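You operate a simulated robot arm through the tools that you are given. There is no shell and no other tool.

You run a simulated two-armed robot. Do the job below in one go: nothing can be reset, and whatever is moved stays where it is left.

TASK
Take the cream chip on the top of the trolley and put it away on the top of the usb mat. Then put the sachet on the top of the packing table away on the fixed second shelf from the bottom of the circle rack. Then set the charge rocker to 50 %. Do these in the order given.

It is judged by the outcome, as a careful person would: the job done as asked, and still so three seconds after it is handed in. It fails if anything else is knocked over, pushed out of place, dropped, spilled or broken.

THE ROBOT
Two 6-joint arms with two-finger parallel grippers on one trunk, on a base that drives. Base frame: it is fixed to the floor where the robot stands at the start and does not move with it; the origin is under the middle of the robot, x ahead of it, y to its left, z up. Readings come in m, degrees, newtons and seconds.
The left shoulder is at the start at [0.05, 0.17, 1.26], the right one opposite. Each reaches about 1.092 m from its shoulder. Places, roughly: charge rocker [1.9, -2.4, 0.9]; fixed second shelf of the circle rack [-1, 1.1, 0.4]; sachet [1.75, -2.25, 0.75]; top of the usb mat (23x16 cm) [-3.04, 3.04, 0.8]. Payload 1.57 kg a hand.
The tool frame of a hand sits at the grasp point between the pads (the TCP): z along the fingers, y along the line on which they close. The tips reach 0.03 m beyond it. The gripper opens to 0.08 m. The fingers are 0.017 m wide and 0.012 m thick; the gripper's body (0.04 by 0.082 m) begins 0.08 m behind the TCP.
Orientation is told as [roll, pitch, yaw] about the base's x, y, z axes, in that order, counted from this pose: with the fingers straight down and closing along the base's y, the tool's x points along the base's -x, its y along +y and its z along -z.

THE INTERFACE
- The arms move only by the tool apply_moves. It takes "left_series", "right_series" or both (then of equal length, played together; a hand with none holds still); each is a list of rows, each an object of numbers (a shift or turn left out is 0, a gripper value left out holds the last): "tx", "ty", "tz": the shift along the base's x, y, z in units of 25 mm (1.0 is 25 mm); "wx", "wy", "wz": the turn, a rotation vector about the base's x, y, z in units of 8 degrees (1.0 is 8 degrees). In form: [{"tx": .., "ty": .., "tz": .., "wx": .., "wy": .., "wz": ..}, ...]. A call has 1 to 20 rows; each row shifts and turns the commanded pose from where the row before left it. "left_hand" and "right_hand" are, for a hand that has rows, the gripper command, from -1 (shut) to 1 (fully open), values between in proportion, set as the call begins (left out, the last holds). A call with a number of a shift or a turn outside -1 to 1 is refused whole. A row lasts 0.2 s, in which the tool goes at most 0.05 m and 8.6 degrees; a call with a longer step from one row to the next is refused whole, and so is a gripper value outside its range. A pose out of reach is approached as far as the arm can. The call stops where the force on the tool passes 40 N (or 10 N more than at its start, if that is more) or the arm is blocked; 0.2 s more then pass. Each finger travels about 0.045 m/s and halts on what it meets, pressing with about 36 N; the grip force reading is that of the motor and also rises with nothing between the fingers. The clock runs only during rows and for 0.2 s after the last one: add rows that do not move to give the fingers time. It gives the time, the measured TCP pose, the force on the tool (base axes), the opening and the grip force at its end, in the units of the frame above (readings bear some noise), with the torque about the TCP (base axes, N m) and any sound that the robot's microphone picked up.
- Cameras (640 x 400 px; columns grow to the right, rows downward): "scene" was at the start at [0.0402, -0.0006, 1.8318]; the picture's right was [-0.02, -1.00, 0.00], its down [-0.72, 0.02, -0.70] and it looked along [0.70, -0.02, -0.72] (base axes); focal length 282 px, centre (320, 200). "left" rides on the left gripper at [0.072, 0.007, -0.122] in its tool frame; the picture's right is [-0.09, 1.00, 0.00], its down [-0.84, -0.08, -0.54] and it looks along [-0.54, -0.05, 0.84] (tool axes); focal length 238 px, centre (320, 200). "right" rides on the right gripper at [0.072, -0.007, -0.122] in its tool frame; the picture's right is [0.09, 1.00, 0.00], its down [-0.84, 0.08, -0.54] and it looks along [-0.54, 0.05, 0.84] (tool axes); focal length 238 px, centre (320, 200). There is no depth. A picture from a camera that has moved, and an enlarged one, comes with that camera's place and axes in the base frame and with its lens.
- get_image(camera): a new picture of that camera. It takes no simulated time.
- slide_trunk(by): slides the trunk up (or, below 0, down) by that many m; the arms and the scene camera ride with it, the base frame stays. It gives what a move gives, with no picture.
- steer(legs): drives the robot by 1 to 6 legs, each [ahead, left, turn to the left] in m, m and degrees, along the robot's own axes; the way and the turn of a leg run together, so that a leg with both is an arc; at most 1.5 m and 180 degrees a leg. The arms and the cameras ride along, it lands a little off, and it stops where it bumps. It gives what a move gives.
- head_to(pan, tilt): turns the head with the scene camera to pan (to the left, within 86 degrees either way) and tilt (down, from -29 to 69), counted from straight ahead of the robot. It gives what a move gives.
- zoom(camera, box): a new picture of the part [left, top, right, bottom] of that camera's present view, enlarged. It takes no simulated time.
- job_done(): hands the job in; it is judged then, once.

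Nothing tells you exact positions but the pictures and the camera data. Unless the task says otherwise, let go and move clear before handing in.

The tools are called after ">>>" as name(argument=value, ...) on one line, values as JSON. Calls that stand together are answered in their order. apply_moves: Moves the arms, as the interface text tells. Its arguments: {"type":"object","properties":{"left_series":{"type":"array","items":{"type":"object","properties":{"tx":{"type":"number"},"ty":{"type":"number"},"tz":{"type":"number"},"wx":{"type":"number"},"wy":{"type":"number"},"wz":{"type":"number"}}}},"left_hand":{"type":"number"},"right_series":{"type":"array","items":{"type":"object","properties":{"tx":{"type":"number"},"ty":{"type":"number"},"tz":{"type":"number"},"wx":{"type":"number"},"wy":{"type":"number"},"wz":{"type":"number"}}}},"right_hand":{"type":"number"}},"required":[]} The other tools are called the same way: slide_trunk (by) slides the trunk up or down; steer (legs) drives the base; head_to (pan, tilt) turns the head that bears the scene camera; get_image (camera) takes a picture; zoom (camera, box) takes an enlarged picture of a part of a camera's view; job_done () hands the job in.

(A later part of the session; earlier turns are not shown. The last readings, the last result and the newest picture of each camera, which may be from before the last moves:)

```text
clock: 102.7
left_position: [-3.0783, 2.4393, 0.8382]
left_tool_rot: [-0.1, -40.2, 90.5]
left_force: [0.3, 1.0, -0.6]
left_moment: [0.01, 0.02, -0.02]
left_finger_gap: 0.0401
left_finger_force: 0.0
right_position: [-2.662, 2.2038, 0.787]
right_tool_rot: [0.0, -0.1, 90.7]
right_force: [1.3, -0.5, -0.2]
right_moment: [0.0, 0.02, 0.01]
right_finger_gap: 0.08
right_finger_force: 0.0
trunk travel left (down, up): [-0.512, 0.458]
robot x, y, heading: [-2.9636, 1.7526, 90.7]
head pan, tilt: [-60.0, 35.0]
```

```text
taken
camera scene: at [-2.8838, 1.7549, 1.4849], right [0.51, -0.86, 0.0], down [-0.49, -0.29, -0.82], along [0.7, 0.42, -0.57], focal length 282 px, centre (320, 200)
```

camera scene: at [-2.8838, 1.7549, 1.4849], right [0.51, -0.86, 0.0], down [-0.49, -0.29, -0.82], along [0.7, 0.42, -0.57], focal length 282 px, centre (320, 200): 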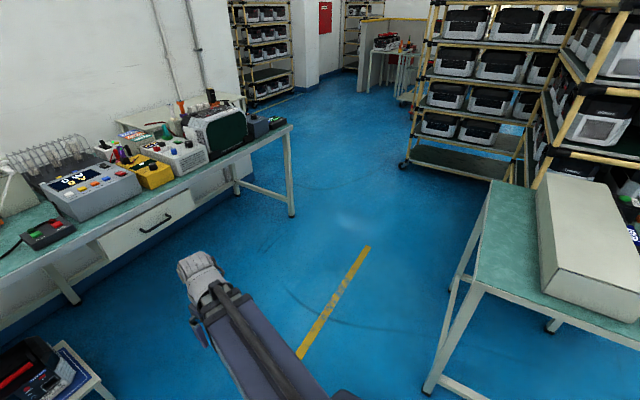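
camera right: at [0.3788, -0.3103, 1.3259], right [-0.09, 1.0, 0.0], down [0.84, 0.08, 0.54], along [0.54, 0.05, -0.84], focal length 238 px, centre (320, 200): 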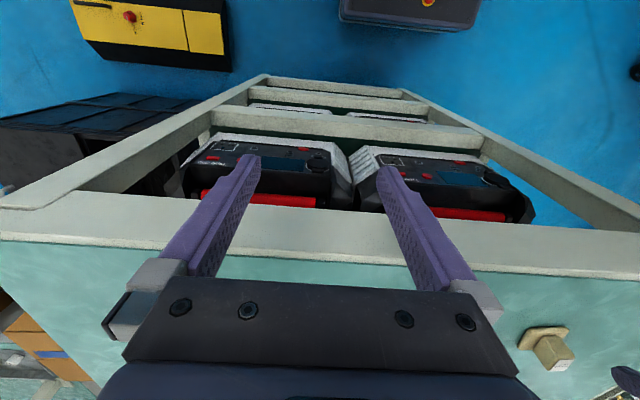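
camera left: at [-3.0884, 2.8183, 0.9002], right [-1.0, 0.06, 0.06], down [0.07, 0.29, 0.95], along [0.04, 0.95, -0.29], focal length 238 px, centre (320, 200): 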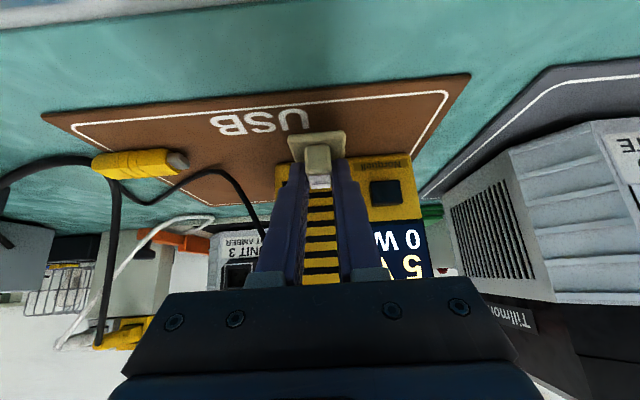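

The trunk lift was refused (limit 0.4 per call) so the base backed out horizontally; the fingers were open and straddling, so I must check the chip is undisturbed. Raising and looking.

>>> slide_trunk(by=0.4)

>>> head_to(pan=0, tilt=35)

>>> get_image(camera="scene")

>>> zoom(camera="scene", box=[240, 180, 360, 255])

```text
clock: 106.5
left_position: [-3.0786, 2.4381, 1.2383]
left_tool_rot: [0.1, -40.0, 90.6]
left_force: [0.0, 0.3, 0.7]
left_moment: [0.02, 0.0, -0.02]
left_finger_gap: 0.0403
left_finger_force: 0.1
right_position: [-2.6621, 2.2039, 1.1874]
right_tool_rot: [0.0, -0.1, 90.7]
right_force: [0.1, -0.3, 0.5]
right_moment: [0.0, 0.01, 0.01]
right_finger_gap: 0.08
right_finger_force: 0.1
trunk travel left (down, up): [-0.912, 0.058]
robot x, y, heading: [-2.9597, 1.7455, 90.7]
head pan, tilt: [-60.0, 35.0]
```

```text
clock: 107.8
left_position: [-3.078, 2.4391, 1.2394]
left_tool_rot: [-0.1, -40.1, 90.5]
left_force: [0.6, 0.3, 0.6]
left_moment: [0.0, 0.02, -0.01]
left_finger_gap: 0.0401
left_finger_force: 0.1
right_position: [-2.6615, 2.2032, 1.1871]
right_tool_rot: [0.0, 0.0, 90.7]
right_force: [0.7, -1.2, -0.1]
right_moment: [0.0, -0.03, 0.03]
right_finger_gap: 0.0802
right_finger_force: 0.2
trunk travel left (down, up): [-0.912, 0.058]
robot x, y, heading: [-2.9597, 1.7512, 90.7]
head pan, tilt: [0.0, 35.0]
```

```text
taken
camera scene: at [-2.9604, 1.798, 1.8849], right [1.0, 0.01, 0.0], down [0.01, -0.57, -0.82], along [-0.01, 0.82, -0.57], focal length 282 px, centre (320, 200)
```

scene: 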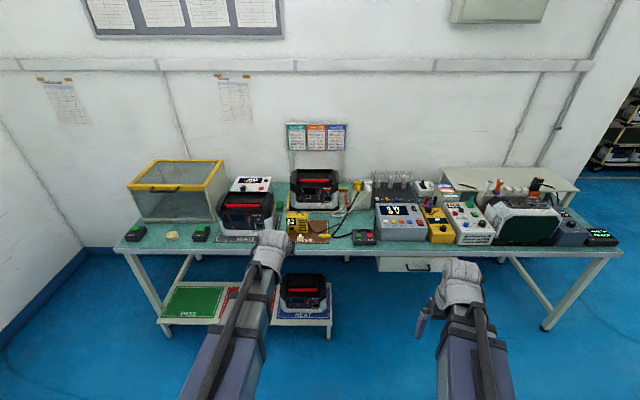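

```text
5.33 times, centred on (300, 218) of scene
camera zoom: at [-2.9604, 1.798, 1.8849], right [1.0, 0.01, 0.0], down [0.01, -0.57, -0.82], along [-0.01, 0.82, -0.57], focal length 1501 px, centre (427, 107)
```

zoom: 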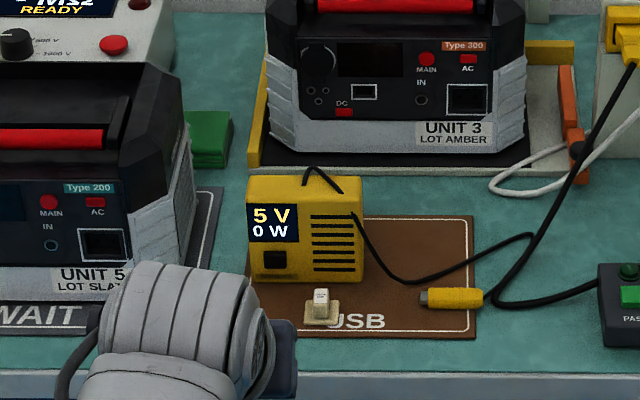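

The chip stands properly on the mat. Now I'll head for the packing table: back out, turn, and drive through the open floor, first part now.

>>> slide_trunk(by=0.057)

>>> steer(legs=[[-1.3, 0, 0], [0, 0, -110.7]])

>>> head_to(pan=0, tilt=30)

>>> get_image(camera="scene")

```text
clock: 108.8
left_position: [-3.0794, 2.4394, 1.2947]
left_tool_rot: [0.1, -40.1, 90.7]
left_force: [-0.1, -0.2, -0.2]
left_moment: [0.01, 0.01, 0.0]
left_finger_gap: 0.0401
left_finger_force: 0.0
right_position: [-2.661, 2.2044, 1.2434]
right_tool_rot: [0.1, 0.1, 90.7]
right_force: [-0.3, 0.5, 0.3]
right_moment: [-0.02, 0.03, -0.01]
right_finger_gap: 0.0801
right_finger_force: 0.0
trunk travel left (down, up): [-0.969, 0.001]
robot x, y, heading: [-2.9632, 1.7475, 90.5]
head pan, tilt: [0.0, 35.0]
```

```text
clock: 120.1
left_position: [-2.2673, 0.2841, 1.2951]
left_tool_rot: [-0.1, -40.1, -20.3]
left_force: [-0.4, -0.6, 0.0]
left_moment: [-0.02, 0.01, 0.0]
left_finger_gap: 0.0401
left_finger_force: 0.0
right_position: [-2.6366, -0.021, 1.2442]
right_tool_rot: [0.0, 0.0, -20.2]
right_force: [1.1, 0.5, 0.6]
right_moment: [0.01, -0.02, 0.0]
right_finger_gap: 0.0802
right_finger_force: 0.0
trunk travel left (down, up): [-0.969, 0.001]
robot x, y, heading: [-2.9565, 0.4182, -20.1]
head pan, tilt: [0.0, 35.0]
```

```text
clock: 120.7
left_position: [-2.2669, 0.2845, 1.2949]
left_tool_rot: [0.0, -40.1, -20.3]
left_force: [0.2, 0.4, -0.4]
left_moment: [-0.03, -0.01, 0.0]
left_finger_gap: 0.04
left_finger_force: 0.0
right_position: [-2.6358, -0.0205, 1.2441]
right_tool_rot: [0.0, 0.0, -20.4]
right_force: [-0.2, -0.3, 0.2]
right_moment: [0.01, 0.03, 0.01]
right_finger_gap: 0.0801
right_finger_force: 0.1
trunk travel left (down, up): [-0.969, 0.001]
robot x, y, heading: [-2.958, 0.4179, -20.1]
head pan, tilt: [0.0, 30.0]
```

```text
taken
camera scene: at [-2.907, 0.4044, 1.9496], right [-0.35, -0.94, 0.0], down [-0.47, 0.17, -0.87], along [0.81, -0.3, -0.5], focal length 282 px, centre (320, 200)
```

scene: 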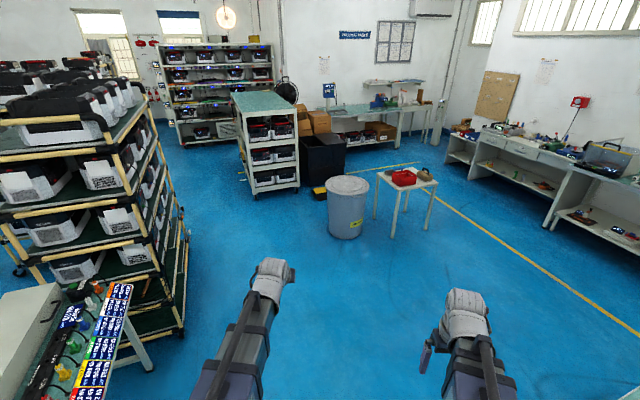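

Overview is clear: I'll go forward 1 m, then swing right and drive down to about (-1.4, -2.35), south of the small table.

>>> steer(legs=[[1.0, 0, 0], [0, 0, -55.6], [1.25, 0, 0], [1.25, 0, 0], [0, 0, 75.7]])

>>> head_to(pan=0, tilt=30)

>>> get_image(camera="scene")

```text
clock: 143.3
left_position: [-0.6609, -2.166, 1.2953]
left_tool_rot: [0.0, -40.1, 2.0]
left_force: [-0.5, -0.2, 0.5]
left_moment: [0.02, -0.01, 0.01]
left_finger_gap: 0.0399
left_finger_force: 0.1
right_position: [-0.887, -2.5892, 1.2444]
right_tool_rot: [0.0, 0.1, 2.0]
right_force: [-0.4, -0.2, -0.1]
right_moment: [0.0, 0.01, -0.01]
right_finger_gap: 0.0801
right_finger_force: 0.0
trunk travel left (down, up): [-0.969, 0.001]
robot x, y, heading: [-1.3491, -2.3028, 2.3]
head pan, tilt: [0.0, 30.0]
```

```text
clock: 143.9
left_position: [-0.6608, -2.1663, 1.2956]
left_tool_rot: [0.1, -40.2, 2.1]
left_force: [0.3, -0.2, 0.2]
left_moment: [0.0, 0.03, -0.05]
left_finger_gap: 0.0399
left_finger_force: 0.0
right_position: [-0.886, -2.5891, 1.2428]
right_tool_rot: [0.0, -0.1, 1.9]
right_force: [-0.1, 0.1, 1.0]
right_moment: [0.0, 0.0, 0.0]
right_finger_gap: 0.0798
right_finger_force: 0.0
trunk travel left (down, up): [-0.969, 0.001]
robot x, y, heading: [-1.3461, -2.3018, 2.0]
head pan, tilt: [0.0, 30.0]
```

```text
taken
camera scene: at [-1.2983, -2.2983, 1.9497], right [0.04, -1.0, 0.0], down [-0.5, -0.02, -0.87], along [0.87, 0.03, -0.5], focal length 282 px, centre (320, 200)
```

scene: 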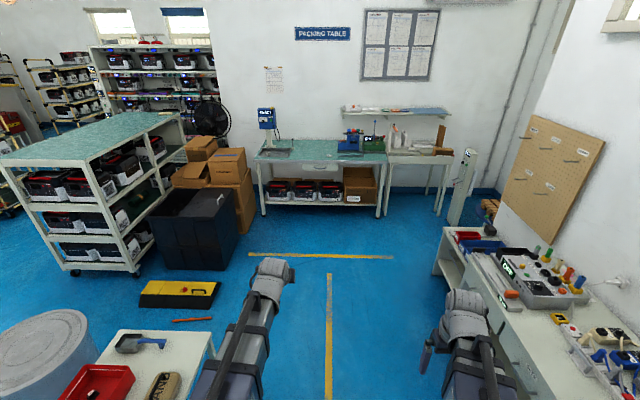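

Clear view of the packing table (front x≈1.7). Zooming for the sachet and the charge rocker.

>>> zoom(camera="scene", box=[240, 95, 400, 195])

>>> zoom(camera="scene", box=[330, 115, 410, 165])

>>> zoom(camera="scene", box=[250, 100, 330, 150])

```text
4.00 times, centred on (320, 145) of scene
camera zoom: at [-1.2983, -2.2983, 1.9497], right [0.04, -1.0, 0.0], down [-0.5, -0.02, -0.87], along [0.87, 0.03, -0.5], focal length 1126 px, centre (320, 420)
```

zoom: 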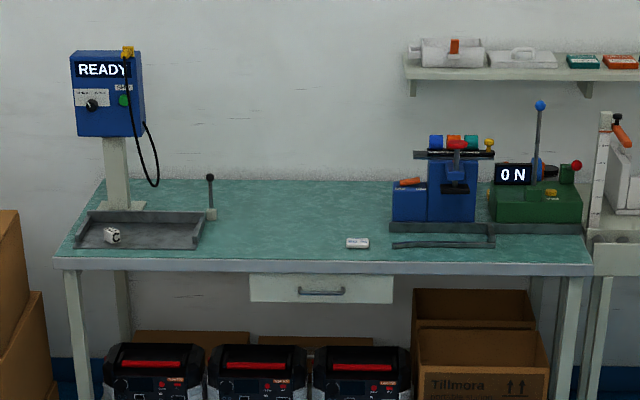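

```text
8.00 times, centred on (370, 140) of scene
camera zoom: at [-1.2983, -2.2983, 1.9497], right [0.04, -1.0, 0.0], down [-0.5, -0.02, -0.87], along [0.87, 0.03, -0.5], focal length 2252 px, centre (-80, 680)
```

zoom: 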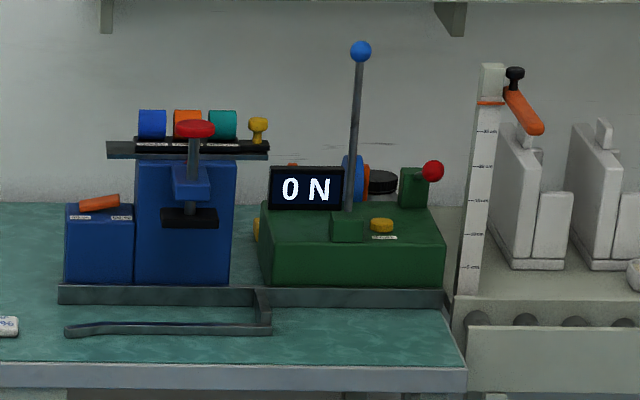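

```text
8.00 times, centred on (290, 125) of scene
camera zoom: at [-1.2983, -2.2983, 1.9497], right [0.04, -1.0, 0.0], down [-0.5, -0.02, -0.87], along [0.87, 0.03, -0.5], focal length 2252 px, centre (560, 800)
```

zoom: 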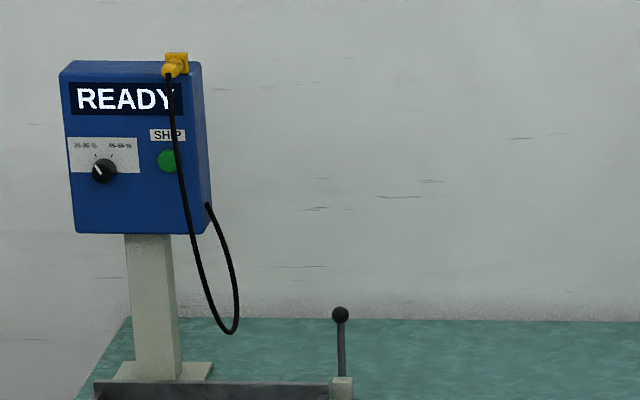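

The sachet is the small white packet near (1.8, -2.29); the charge rocker is the orange rocker on the blue block near (1.95, -2.45). I'll drive up closer along the corridor.

>>> steer(legs=[[0, 0, -4.3], [1.2, 0, 0], [1.0, 0, 0], [0, 0, 2.3]])

>>> head_to(pan=0, tilt=45)

>>> get_image(camera="scene")

```text
clock: 155.6
left_position: [1.5512, -2.2705, 1.2952]
left_tool_rot: [0.0, -40.2, 0.9]
left_force: [-0.3, 0.1, -0.2]
left_moment: [0.01, 0.01, -0.01]
left_finger_gap: 0.0403
left_finger_force: 0.0
right_position: [1.3168, -2.6875, 1.2439]
right_tool_rot: [0.0, 0.0, 0.9]
right_force: [1.3, 0.7, 0.5]
right_moment: [0.01, -0.02, -0.03]
right_finger_gap: 0.0798
right_finger_force: 0.1
trunk travel left (down, up): [-0.969, 0.001]
robot x, y, heading: [0.863, -2.3911, 0.8]
head pan, tilt: [0.0, 30.0]
```

```text
clock: 156.4
left_position: [1.5514, -2.2703, 1.2957]
left_tool_rot: [0.0, -40.2, 0.9]
left_force: [-0.2, -0.2, 0.4]
left_moment: [0.02, 0.04, 0.01]
left_finger_gap: 0.0398
left_finger_force: 0.0
right_position: [1.3176, -2.6876, 1.2439]
right_tool_rot: [0.0, 0.0, 0.9]
right_force: [0.7, -0.4, -0.2]
right_moment: [-0.03, -0.02, 0.02]
right_finger_gap: 0.08
right_finger_force: 0.0
trunk travel left (down, up): [-0.969, 0.001]
robot x, y, heading: [0.8604, -2.3909, 0.8]
head pan, tilt: [0.0, 45.0]
```

```text
taken
camera scene: at [0.9025, -2.3896, 1.9271], right [0.02, -1.0, 0.0], down [-0.71, -0.01, -0.71], along [0.71, 0.01, -0.71], focal length 282 px, centre (320, 200)
```

scene: 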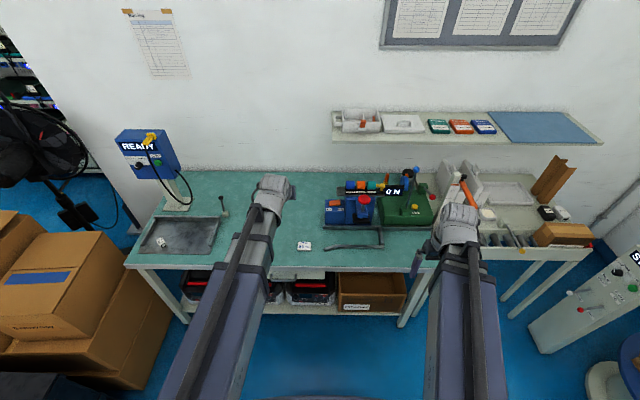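

>>> zoom(camera="scene", box=[280, 215, 360, 265])

>>> zoom(camera="scene", box=[300, 165, 460, 265])

>>> zoom(camera="scene", box=[315, 175, 385, 230])

>>> zoom(camera="scene", box=[135, 205, 235, 268])

```text
8.00 times, centred on (320, 240) of scene
camera zoom: at [0.9025, -2.3896, 1.9271], right [0.02, -1.0, 0.0], down [-0.71, -0.01, -0.71], along [0.71, 0.01, -0.71], focal length 2252 px, centre (320, -120)
```

zoom: 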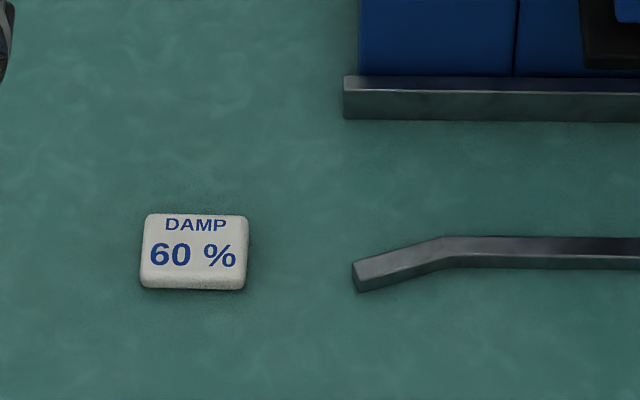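

```text
4.00 times, centred on (380, 215) of scene
camera zoom: at [0.9025, -2.3896, 1.9271], right [0.02, -1.0, 0.0], down [-0.71, -0.01, -0.71], along [0.71, 0.01, -0.71], focal length 1126 px, centre (80, 140)
```

zoom: 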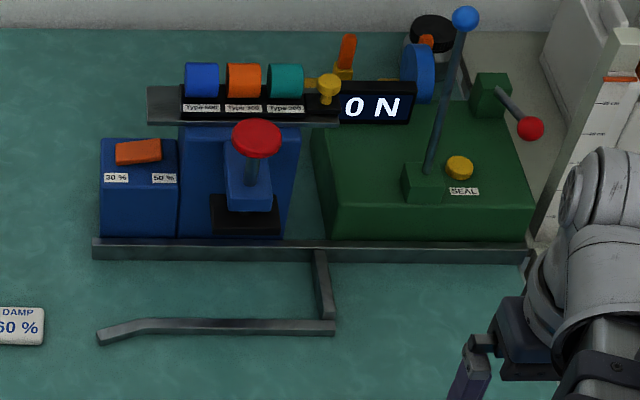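

```text
7.27 times, centred on (350, 202) of scene
camera zoom: at [0.9025, -2.3896, 1.9271], right [0.02, -1.0, 0.0], down [-0.71, -0.01, -0.71], along [0.71, 0.01, -0.71], focal length 2047 px, centre (102, 182)
```

zoom: 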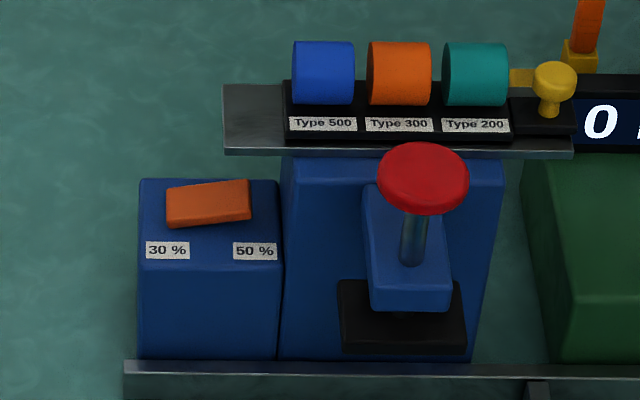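

```text
6.35 times, centred on (185, 236) of scene
camera zoom: at [0.9025, -2.3896, 1.9271], right [0.02, -1.0, 0.0], down [-0.71, -0.01, -0.71], along [0.71, 0.01, -0.71], focal length 1787 px, centre (1177, -32)
```

zoom: 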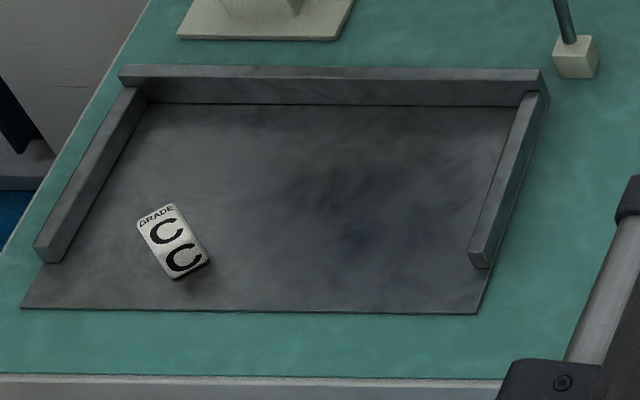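

The sachet ("DAMP 60 %", about 6×5×2 cm) is at about (1.735, -2.30), square to me. I'll move 0.14 m forward, open the left hand and pitch it to about -56° so it can later reach into a shelf.

>>> steer(legs=[[0.14, 0, 0]])

>>> apply_moves(left_series=[{"wy": -1}, {"wy": -1}, {}, {}], left_hand=1)

>>> get_image(camera="left")

>>> zoom(camera="scene", box=[260, 200, 420, 300])

```text
clock: 157.7
left_position: [1.6893, -2.2647, 1.2943]
left_tool_rot: [0.1, -40.0, 1.2]
left_force: [0.3, 0.1, -0.2]
left_moment: [0.02, 0.04, 0.02]
left_finger_gap: 0.0399
left_finger_force: 0.0
right_position: [1.4583, -2.6842, 1.243]
right_tool_rot: [0.0, 0.1, 1.2]
right_force: [0.5, -0.1, -0.1]
right_moment: [0.02, 0.0, 0.02]
right_finger_gap: 0.08
right_finger_force: 0.1
trunk travel left (down, up): [-0.969, 0.001]
robot x, y, heading: [1.0008, -2.3887, 0.8]
head pan, tilt: [0.0, 45.0]
```

```text
clock: 158.7
left_position: [1.6882, -2.2656, 1.3408]
left_tool_rot: [-0.6, -56.0, 1.6]
left_force: [0.1, 0.2, 0.7]
left_moment: [-0.01, 0.01, -0.01]
left_finger_gap: 0.0801
left_finger_force: 0.1
left hand out of reach, approached as far as the arm can: row 1, 2
right_position: [1.4553, -2.6844, 1.245]
right_tool_rot: [0.1, 0.0, 1.1]
right_force: [0.3, 0.4, 0.2]
right_moment: [-0.01, 0.02, -0.01]
right_finger_gap: 0.08
right_finger_force: 0.0
trunk travel left (down, up): [-0.969, 0.001]
robot x, y, heading: [0.9977, -2.3892, 1.0]
head pan, tilt: [0.0, 45.0]
```

```text
taken
camera left: at [1.5463, -2.2617, 1.3489], right [0.03, 1.0, 0.07], down [0.02, -0.07, 1.0], along [1.0, -0.03, -0.02], focal length 238 px, centre (320, 200)
```

left: 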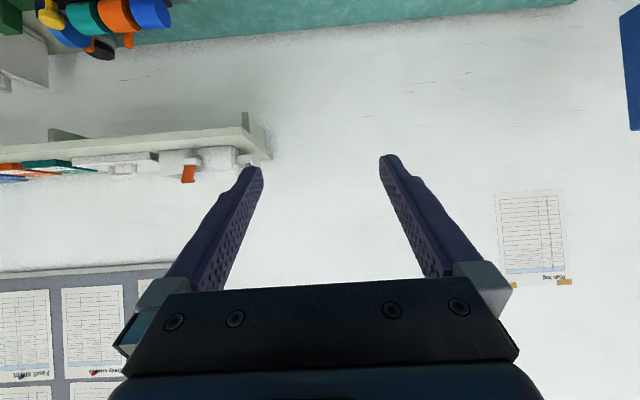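

```text
4.00 times, centred on (340, 250) of scene
camera zoom: at [1.0401, -2.387, 1.927], right [0.02, -1.0, 0.0], down [-0.71, -0.01, -0.71], along [0.71, 0.01, -0.71], focal length 1126 px, centre (240, 0)
```

zoom: 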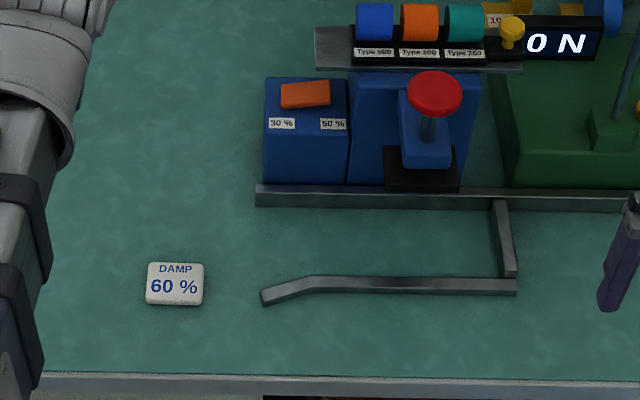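

I'll centre over the sachet laterally and lower the trunk to just above it, then check with the wrist camera.

>>> apply_moves(left_series=[{"ty": -0.67}, {"ty": -0.67, "wx": 0.07}, {}])

>>> slide_trunk(by=-0.4)

>>> slide_trunk(by=-0.08)

>>> get_image(camera="left")

>>> get_image(camera="scene")

```text
clock: 159.5
left_position: [1.6887, -2.2991, 1.3418]
left_tool_rot: [0.5, -56.1, 0.6]
left_force: [0.4, 0.1, -0.1]
left_moment: [0.01, 0.02, 0.01]
left_finger_gap: 0.08
left_finger_force: 0.0
right_position: [1.4553, -2.6843, 1.2434]
right_tool_rot: [0.0, 0.1, 1.1]
right_force: [0.0, -0.1, -0.7]
right_moment: [0.02, 0.03, 0.0]
right_finger_gap: 0.0799
right_finger_force: 0.0
trunk travel left (down, up): [-0.969, 0.001]
robot x, y, heading: [1.0027, -2.3904, 1.1]
head pan, tilt: [0.0, 45.0]
```

```text
clock: 163.4
left_position: [1.6881, -2.2992, 0.9409]
left_tool_rot: [0.5, -56.0, 0.7]
left_force: [0.5, 0.4, 0.3]
left_moment: [0.02, 0.01, -0.02]
left_finger_gap: 0.0798
left_finger_force: 0.1
right_position: [1.4554, -2.6844, 0.8436]
right_tool_rot: [-0.1, 0.0, 1.2]
right_force: [0.8, -0.2, -0.8]
right_moment: [0.02, 0.0, 0.0]
right_finger_gap: 0.0797
right_finger_force: 0.1
trunk travel left (down, up): [-0.569, 0.401]
robot x, y, heading: [1.001, -2.3904, 0.9]
head pan, tilt: [0.0, 45.0]
```

```text
clock: 164.5
left_position: [1.689, -2.2988, 0.8606]
left_tool_rot: [0.5, -56.0, 0.6]
left_force: [-1.6, -0.2, 0.1]
left_moment: [0.01, 0.02, -0.04]
left_finger_gap: 0.0801
left_finger_force: 0.0
right_position: [1.4558, -2.6832, 0.7651]
right_tool_rot: [-0.1, 0.0, 1.0]
right_force: [-0.3, 0.1, 0.5]
right_moment: [-0.04, 0.0, -0.02]
right_finger_gap: 0.0799
right_finger_force: 0.2
trunk travel left (down, up): [-0.489, 0.481]
robot x, y, heading: [0.9956, -2.3879, 0.9]
head pan, tilt: [0.0, 45.0]
```

```text
taken
camera left: at [1.5467, -2.2957, 0.8691], right [0.03, 1.0, 0.08], down [0.02, -0.08, 1.0], along [1.0, -0.03, -0.02], focal length 238 px, centre (320, 200)
```

left: 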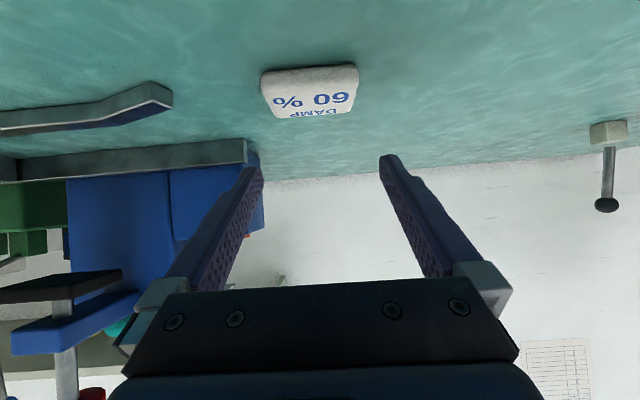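

```text
taken
camera scene: at [1.0398, -2.387, 1.4471], right [0.02, -1.0, 0.0], down [-0.71, -0.01, -0.71], along [0.71, 0.01, -0.71], focal length 282 px, centre (320, 200)
```

scene: 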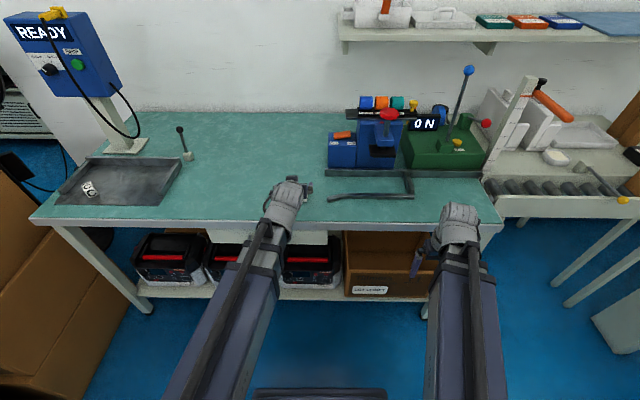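

>>> zoom(camera="scene", box=[290, 170, 430, 250])

>>> zoom(camera="left", box=[220, 30, 420, 155])

```text
4.57 times, centred on (360, 210) of scene
camera zoom: at [1.0398, -2.387, 1.4471], right [0.02, -1.0, 0.0], down [-0.71, -0.01, -0.71], along [0.71, 0.01, -0.71], focal length 1287 px, centre (137, 154)
```

zoom: 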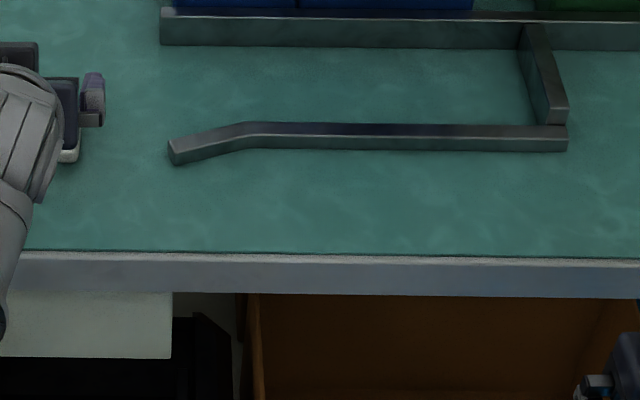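

```text
3.20 times, centred on (320, 92) of left
camera zoom: at [1.5467, -2.2957, 0.8691], right [0.03, 1.0, 0.08], down [0.02, -0.08, 1.0], along [1.0, -0.03, -0.02], focal length 763 px, centre (320, 544)
```

zoom: 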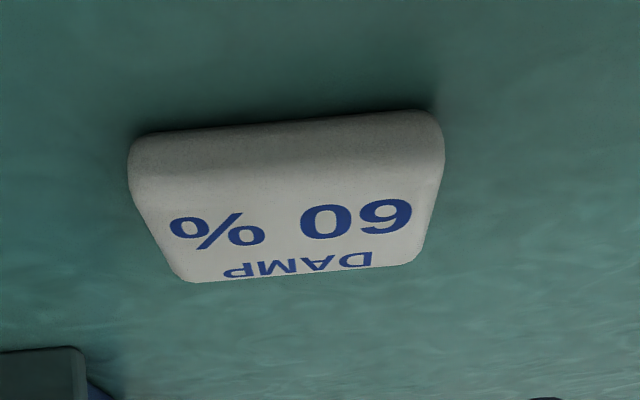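

Triangulation shows the table top at z≈0.776 and the sachet centre at (1.719, -2.301). I'll nudge forward and lower in steps.

>>> apply_moves(left_series=[{"tx": 0.55, "ty": -0.06, "wz": -0.15}, {}])

>>> slide_trunk(by=-0.048)

>>> get_image(camera="left")

>>> zoom(camera="left", box=[220, 80, 420, 205])

```text
clock: 165.1
left_position: [1.702, -2.3006, 0.8611]
left_tool_rot: [0.5, -56.0, -0.5]
left_force: [0.5, 0.0, -0.1]
left_moment: [0.0, -0.03, 0.01]
left_finger_gap: 0.0801
left_finger_force: 0.0
right_position: [1.456, -2.6837, 0.7632]
right_tool_rot: [0.0, 0.0, 1.1]
right_force: [0.4, 0.6, 0.2]
right_moment: [0.01, 0.0, 0.03]
right_finger_gap: 0.0799
right_finger_force: 0.1
trunk travel left (down, up): [-0.489, 0.481]
robot x, y, heading: [0.9998, -2.3865, 1.0]
head pan, tilt: [0.0, 45.0]
```

```text
clock: 166.0
left_position: [1.7018, -2.3011, 0.8118]
left_tool_rot: [0.4, -56.0, -0.6]
left_force: [0.0, -0.6, 0.7]
left_moment: [-0.03, 0.01, 0.01]
left_finger_gap: 0.08
left_finger_force: 0.1
right_position: [1.4561, -2.6842, 0.716]
right_tool_rot: [-0.1, 0.0, 1.1]
right_force: [-0.1, -0.7, -0.3]
right_moment: [-0.01, -0.01, -0.01]
right_finger_gap: 0.0801
right_finger_force: 0.0
trunk travel left (down, up): [-0.441, 0.529]
robot x, y, heading: [0.9977, -2.3897, 1.1]
head pan, tilt: [0.0, 45.0]
```

```text
taken
camera left: at [1.5606, -2.2941, 0.821], right [0.05, 1.0, 0.08], down [0.02, -0.08, 1.0], along [1.0, -0.05, -0.02], focal length 238 px, centre (320, 200)
```

left: 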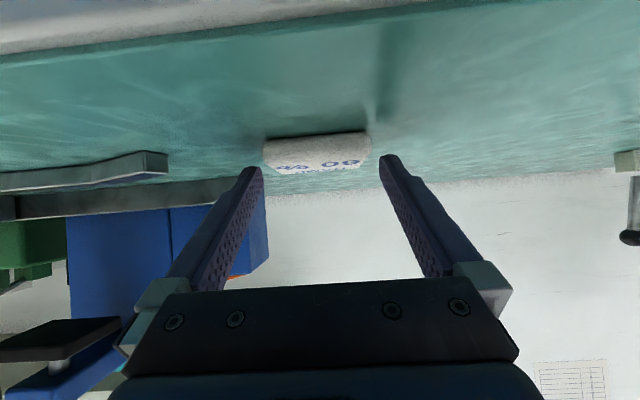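

```text
3.20 times, centred on (320, 142) of left
camera zoom: at [1.5606, -2.2941, 0.821], right [0.05, 1.0, 0.08], down [0.02, -0.08, 1.0], along [1.0, -0.05, -0.02], focal length 763 px, centre (320, 384)
```

zoom: 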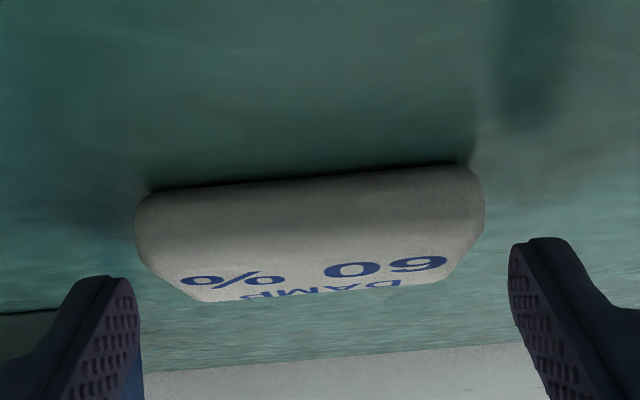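

Well-centred. Lowering 9 mm more and closing.

>>> apply_moves(left_series=[{"ty": -0.07}])

>>> slide_trunk(by=-0.009)

>>> zoom(camera="left", box=[220, 80, 420, 205])

```text
clock: 166.4
left_position: [1.7024, -2.3048, 0.8133]
left_tool_rot: [0.4, -56.0, -0.6]
left_force: [0.3, -0.2, 0.7]
left_moment: [-0.01, 0.01, 0.0]
left_finger_gap: 0.0804
left_finger_force: 0.0
right_position: [1.4558, -2.6837, 0.716]
right_tool_rot: [0.0, 0.0, 1.2]
right_force: [0.7, 0.3, 0.5]
right_moment: [-0.01, -0.04, 0.01]
right_finger_gap: 0.08
right_finger_force: 0.1
trunk travel left (down, up): [-0.441, 0.529]
robot x, y, heading: [1.0039, -2.389, 1.0]
head pan, tilt: [0.0, 45.0]
```

```text
clock: 167.0
left_position: [1.7027, -2.3029, 0.8031]
left_tool_rot: [0.4, -56.0, -0.6]
left_force: [0.5, -0.5, 3.2]
left_moment: [-0.15, -0.08, 0.05]
left_finger_gap: 0.0798
left_finger_force: 0.0
right_position: [1.456, -2.6845, 0.7062]
right_tool_rot: [0.0, -0.1, 1.2]
right_force: [0.1, -1.1, 0.1]
right_moment: [0.01, 0.02, -0.01]
right_finger_gap: 0.0802
right_finger_force: 0.1
trunk travel left (down, up): [-0.432, 0.538]
robot x, y, heading: [1.0017, -2.3879, 0.9]
head pan, tilt: [0.0, 45.0]
```

```text
3.20 times, centred on (320, 142) of left
camera zoom: at [1.561, -2.2963, 0.8121], right [0.05, 1.0, 0.08], down [0.02, -0.08, 1.0], along [1.0, -0.05, -0.02], focal length 763 px, centre (320, 384)
```

zoom: 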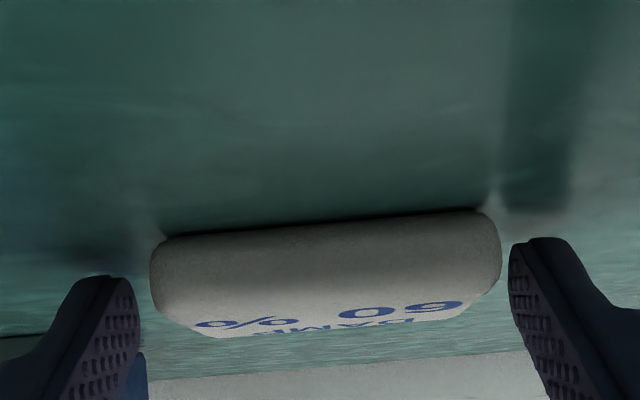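

Fingertips just touch the table. I'll lift 2 mm and close.

>>> slide_trunk(by=0.002)

>>> apply_moves(left_series=[{}, {}, {}, {}, {}], left_hand=-1)

>>> zoom(camera="left", box=[220, 80, 420, 205])

```text
clock: 167.5
left_position: [1.7022, -2.3029, 0.8053]
left_tool_rot: [0.5, -56.0, -0.6]
left_force: [0.9, 0.4, -0.3]
left_moment: [-0.03, -0.02, 0.0]
left_finger_gap: 0.0797
left_finger_force: 0.0
right_position: [1.4562, -2.6841, 0.7086]
right_tool_rot: [0.0, 0.0, 1.0]
right_force: [0.0, -0.1, -0.1]
right_moment: [-0.01, 0.01, 0.04]
right_finger_gap: 0.0797
right_finger_force: 0.1
trunk travel left (down, up): [-0.434, 0.536]
robot x, y, heading: [1.0021, -2.389, 1.1]
head pan, tilt: [0.0, 45.0]
```

```text
clock: 168.7
left_position: [1.7027, -2.3028, 0.8056]
left_tool_rot: [0.4, -56.0, -0.6]
left_force: [0.1, 0.2, 0.1]
left_moment: [0.03, -0.04, 0.0]
left_finger_gap: 0.0637
left_finger_force: 36.3
right_position: [1.4554, -2.6847, 0.7077]
right_tool_rot: [0.0, 0.1, 1.1]
right_force: [-0.6, 0.7, -0.5]
right_moment: [0.03, 0.0, 0.01]
right_finger_gap: 0.0798
right_finger_force: 0.0
trunk travel left (down, up): [-0.434, 0.536]
robot x, y, heading: [0.9966, -2.3866, 0.9]
head pan, tilt: [0.0, 45.0]
```

```text
3.20 times, centred on (320, 142) of left
camera zoom: at [1.561, -2.2962, 0.814], right [0.05, 1.0, 0.08], down [0.02, -0.08, 1.0], along [1.0, -0.05, -0.02], focal length 763 px, centre (320, 384)
```

zoom: 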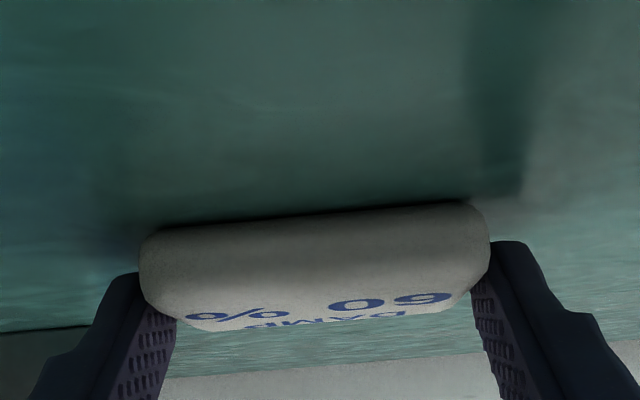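

Gripped at 64 mm. Lifting slowly and checking it doesn't slip.

>>> slide_trunk(by=0.05)

>>> get_image(camera="left")

```text
clock: 169.7
left_position: [1.7021, -2.3031, 0.8551]
left_tool_rot: [0.6, -56.0, -0.6]
left_force: [-0.1, 0.3, 0.2]
left_moment: [-0.02, 0.02, 0.01]
left_finger_gap: 0.0638
left_finger_force: 35.9
right_position: [1.4554, -2.6838, 0.7593]
right_tool_rot: [0.0, 0.0, 1.2]
right_force: [-0.2, 0.4, -0.3]
right_moment: [-0.03, 0.0, 0.01]
right_finger_gap: 0.0802
right_finger_force: 0.0
trunk travel left (down, up): [-0.484, 0.486]
robot x, y, heading: [0.9983, -2.3893, 1.1]
head pan, tilt: [0.0, 45.0]
```

```text
taken
camera left: at [1.561, -2.2962, 0.8639], right [0.05, 1.0, 0.08], down [0.02, -0.08, 1.0], along [1.0, -0.05, -0.02], focal length 238 px, centre (320, 200)
```

left: 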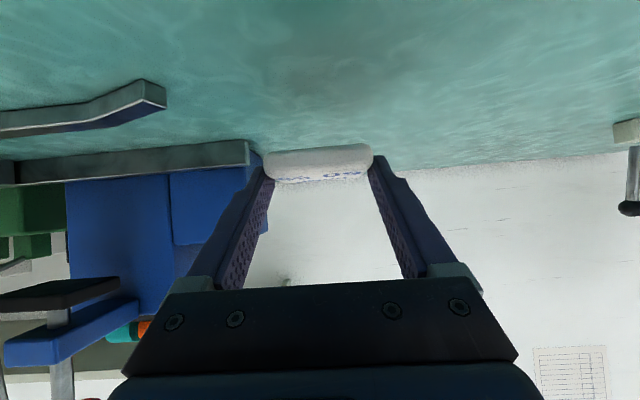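

Held securely. Raising the trunk fully, then reversing out along the corridor.

>>> slide_trunk(by=0.4)

>>> slide_trunk(by=0.085)

>>> steer(legs=[[-1.2, 0, 0], [-1.2, 0, 0], [0, 0, 93]])

>>> head_to(pan=0, tilt=30)

>>> get_image(camera="scene")

>>> get_image(camera="left")

```text
clock: 173.5
left_position: [1.7032, -2.3028, 1.2565]
left_tool_rot: [0.5, -56.1, -0.6]
left_force: [0.2, -0.2, -0.2]
left_moment: [0.03, 0.0, -0.04]
left_finger_gap: 0.0638
left_finger_force: 35.4
right_position: [1.4565, -2.6829, 1.1592]
right_tool_rot: [0.0, -0.1, 1.1]
right_force: [-0.5, -1.0, 0.1]
right_moment: [-0.01, 0.02, 0.0]
right_finger_gap: 0.0797
right_finger_force: 0.0
trunk travel left (down, up): [-0.884, 0.086]
robot x, y, heading: [0.9996, -2.3883, 1.1]
head pan, tilt: [0.0, 45.0]
```

```text
clock: 174.7
left_position: [1.7027, -2.3029, 1.3401]
left_tool_rot: [0.5, -56.1, -0.6]
left_force: [-0.6, -0.6, -0.5]
left_moment: [-0.04, -0.01, 0.01]
left_finger_gap: 0.0635
left_finger_force: 36.0
right_position: [1.4558, -2.6841, 1.2433]
right_tool_rot: [0.0, -0.1, 1.1]
right_force: [-0.5, -0.4, 0.2]
right_moment: [0.04, -0.05, 0.01]
right_finger_gap: 0.08
right_finger_force: 0.1
trunk travel left (down, up): [-0.969, 0.001]
robot x, y, heading: [0.9997, -2.3856, 1.1]
head pan, tilt: [0.0, 45.0]
```

```text
clock: 190.5
left_position: [-1.5351, -1.7115, 1.341]
left_tool_rot: [0.4, -55.9, 92.0]
left_force: [-0.3, 0.4, -0.4]
left_moment: [0.0, 0.0, -0.01]
left_finger_gap: 0.0636
left_finger_force: 36.0
right_position: [-1.1428, -1.9412, 1.2442]
right_tool_rot: [0.0, 0.1, 93.6]
right_force: [-0.5, 0.4, 0.1]
right_moment: [-0.01, -0.02, 0.0]
right_finger_gap: 0.0801
right_finger_force: 0.2
trunk travel left (down, up): [-0.969, 0.001]
robot x, y, heading: [-1.4158, -2.408, 93.6]
head pan, tilt: [0.0, 45.0]
```

```text
clock: 191.2
left_position: [-1.5346, -1.7106, 1.3409]
left_tool_rot: [0.5, -56.0, 92.0]
left_force: [0.7, 0.3, -0.6]
left_moment: [-0.02, 0.0, 0.02]
left_finger_gap: 0.064
left_finger_force: 35.8
right_position: [-1.1428, -1.9413, 1.2446]
right_tool_rot: [0.1, 0.0, 93.6]
right_force: [-0.3, -0.4, 0.2]
right_moment: [0.0, -0.01, 0.04]
right_finger_gap: 0.0798
right_finger_force: 0.1
trunk travel left (down, up): [-0.969, 0.001]
robot x, y, heading: [-1.4184, -2.4086, 93.6]
head pan, tilt: [0.0, 30.0]
```

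```text
taken
camera scene: at [-1.421, -2.3589, 1.9496], right [1.0, 0.06, 0.0], down [0.03, -0.5, -0.87], along [-0.05, 0.86, -0.5], focal length 282 px, centre (320, 200)
```

scene: 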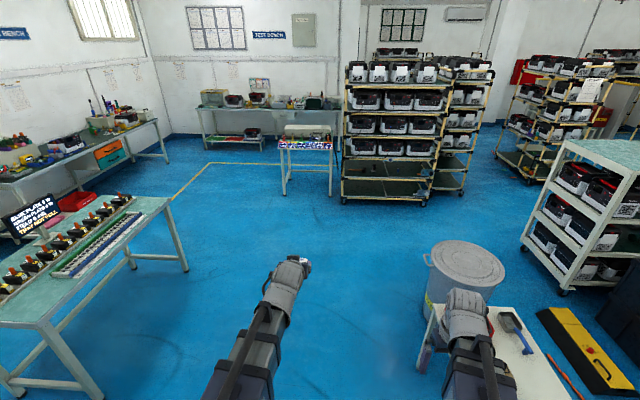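

```text
taken
camera left: at [-1.5356, -1.8531, 1.349], right [-1.0, 0.01, 0.08], down [0.08, 0.02, 1.0], along [0.01, 1.0, -0.02], focal length 238 px, centre (320, 200)
```

left: 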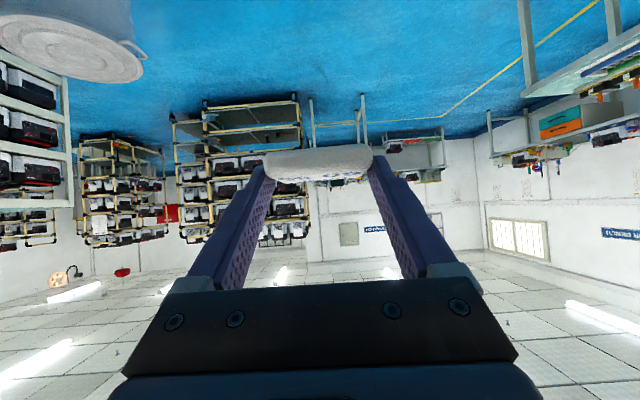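

I see the whole circle rack. The small table's corner is close on my right, so I'll sidestep left first. First a zoom on the rack shelves.

>>> zoom(camera="scene", box=[325, 130, 485, 230])

>>> steer(legs=[[0, 0.27, 0], [0, 0, -3.6], [1.2, 0, 0], [1.1, 0, 0]])

>>> head_to(pan=-35, tilt=40)

>>> get_image(camera="scene")

```text
4.00 times, centred on (405, 180) of scene
camera zoom: at [-1.421, -2.3589, 1.9496], right [1.0, 0.06, 0.0], down [0.03, -0.5, -0.87], along [-0.05, 0.86, -0.5], focal length 1126 px, centre (-20, 280)
```

zoom: 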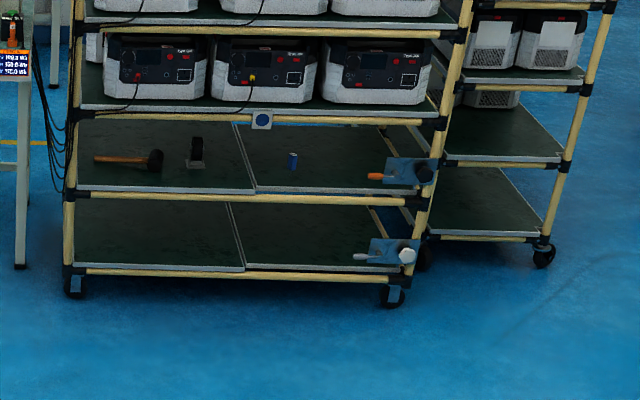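

```text
clock: 204.6
left_position: [-1.794, 0.597, 1.3406]
left_tool_rot: [0.4, -56.0, 89.1]
left_force: [-0.4, 0.2, -0.7]
left_moment: [-0.02, 0.0, -0.04]
left_finger_gap: 0.0637
left_finger_force: 35.3
right_position: [-1.4141, 0.3472, 1.2437]
right_tool_rot: [0.0, 0.0, 90.8]
right_force: [0.1, 0.1, 0.1]
right_moment: [0.0, 0.0, 0.0]
right_finger_gap: 0.0802
right_finger_force: 0.0
trunk travel left (down, up): [-0.969, 0.001]
robot x, y, heading: [-1.7102, -0.1083, 90.7]
head pan, tilt: [0.0, 30.0]
```

```text
clock: 205.6
left_position: [-1.7939, 0.5969, 1.3403]
left_tool_rot: [0.5, -56.0, 89.1]
left_force: [-0.7, 0.1, -0.6]
left_moment: [0.0, 0.04, 0.01]
left_finger_gap: 0.0638
left_finger_force: 35.6
right_position: [-1.4137, 0.3478, 1.245]
right_tool_rot: [0.0, 0.0, 90.9]
right_force: [-0.5, -0.8, -0.8]
right_moment: [-0.01, 0.0, -0.01]
right_finger_gap: 0.08
right_finger_force: 0.1
trunk travel left (down, up): [-0.969, 0.001]
robot x, y, heading: [-1.7118, -0.1054, 90.8]
head pan, tilt: [-35.0, 40.0]
```

```text
taken
camera scene: at [-1.6638, -0.0762, 1.9343], right [0.83, -0.56, 0.0], down [-0.36, -0.53, -0.77], along [0.43, 0.63, -0.64], focal length 282 px, centre (320, 200)
```

scene: 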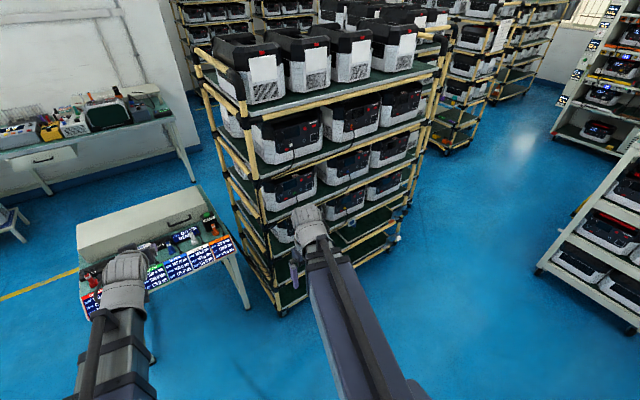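

The blue-circle rack's second shelf has a left (fixed) panel centred near x≈-1.05 with a hammer and small items at the back; the right panel has a latch. I'll sidestep right to line up with the left panel and look closely.

>>> steer(legs=[[0, -0.78, 0]])

>>> head_to(pan=0, tilt=55)

>>> get_image(camera="scene")

>>> get_image(camera="right")

```text
clock: 209.8
left_position: [-1.0348, 0.6116, 1.3418]
left_tool_rot: [0.5, -56.0, 90.1]
left_force: [-0.1, -0.8, -0.3]
left_moment: [0.01, -0.02, 0.03]
left_finger_gap: 0.0637
left_finger_force: 36.0
right_position: [-0.6507, 0.3698, 1.2438]
right_tool_rot: [0.0, 0.0, 91.8]
right_force: [0.5, -0.6, 0.7]
right_moment: [0.01, 0.01, 0.02]
right_finger_gap: 0.0801
right_finger_force: 0.0
trunk travel left (down, up): [-0.969, 0.001]
robot x, y, heading: [-0.939, -0.0908, 91.9]
head pan, tilt: [-35.0, 40.0]
```

```text
clock: 210.8
left_position: [-1.0353, 0.6117, 1.341]
left_tool_rot: [0.6, -56.0, 90.1]
left_force: [-0.3, 0.0, -0.1]
left_moment: [0.0, 0.0, 0.01]
left_finger_gap: 0.0637
left_finger_force: 35.7
right_position: [-0.6517, 0.3696, 1.2448]
right_tool_rot: [0.0, 0.0, 91.8]
right_force: [-0.5, -0.1, 0.5]
right_moment: [-0.02, 0.04, 0.03]
right_finger_gap: 0.0803
right_finger_force: 0.1
trunk travel left (down, up): [-0.969, 0.001]
robot x, y, heading: [-0.9403, -0.0898, 91.8]
head pan, tilt: [0.0, 55.0]
```

```text
taken
camera scene: at [-0.9421, -0.0576, 1.9136], right [1.0, 0.03, 0.0], down [0.02, -0.82, -0.57], along [-0.02, 0.57, -0.82], focal length 282 px, centre (320, 200)
```

scene: 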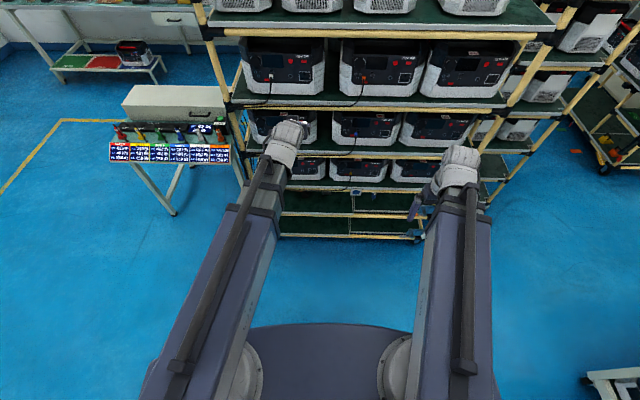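

```text
taken
camera right: at [-0.6428, 0.2976, 1.3658], right [-0.99, -0.12, 0.0], down [-0.1, 0.83, 0.54], along [-0.07, 0.54, -0.84], focal length 238 px, centre (320, 200)
```

right: 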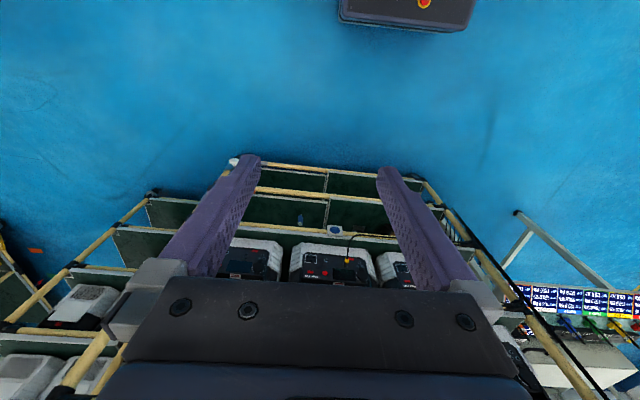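

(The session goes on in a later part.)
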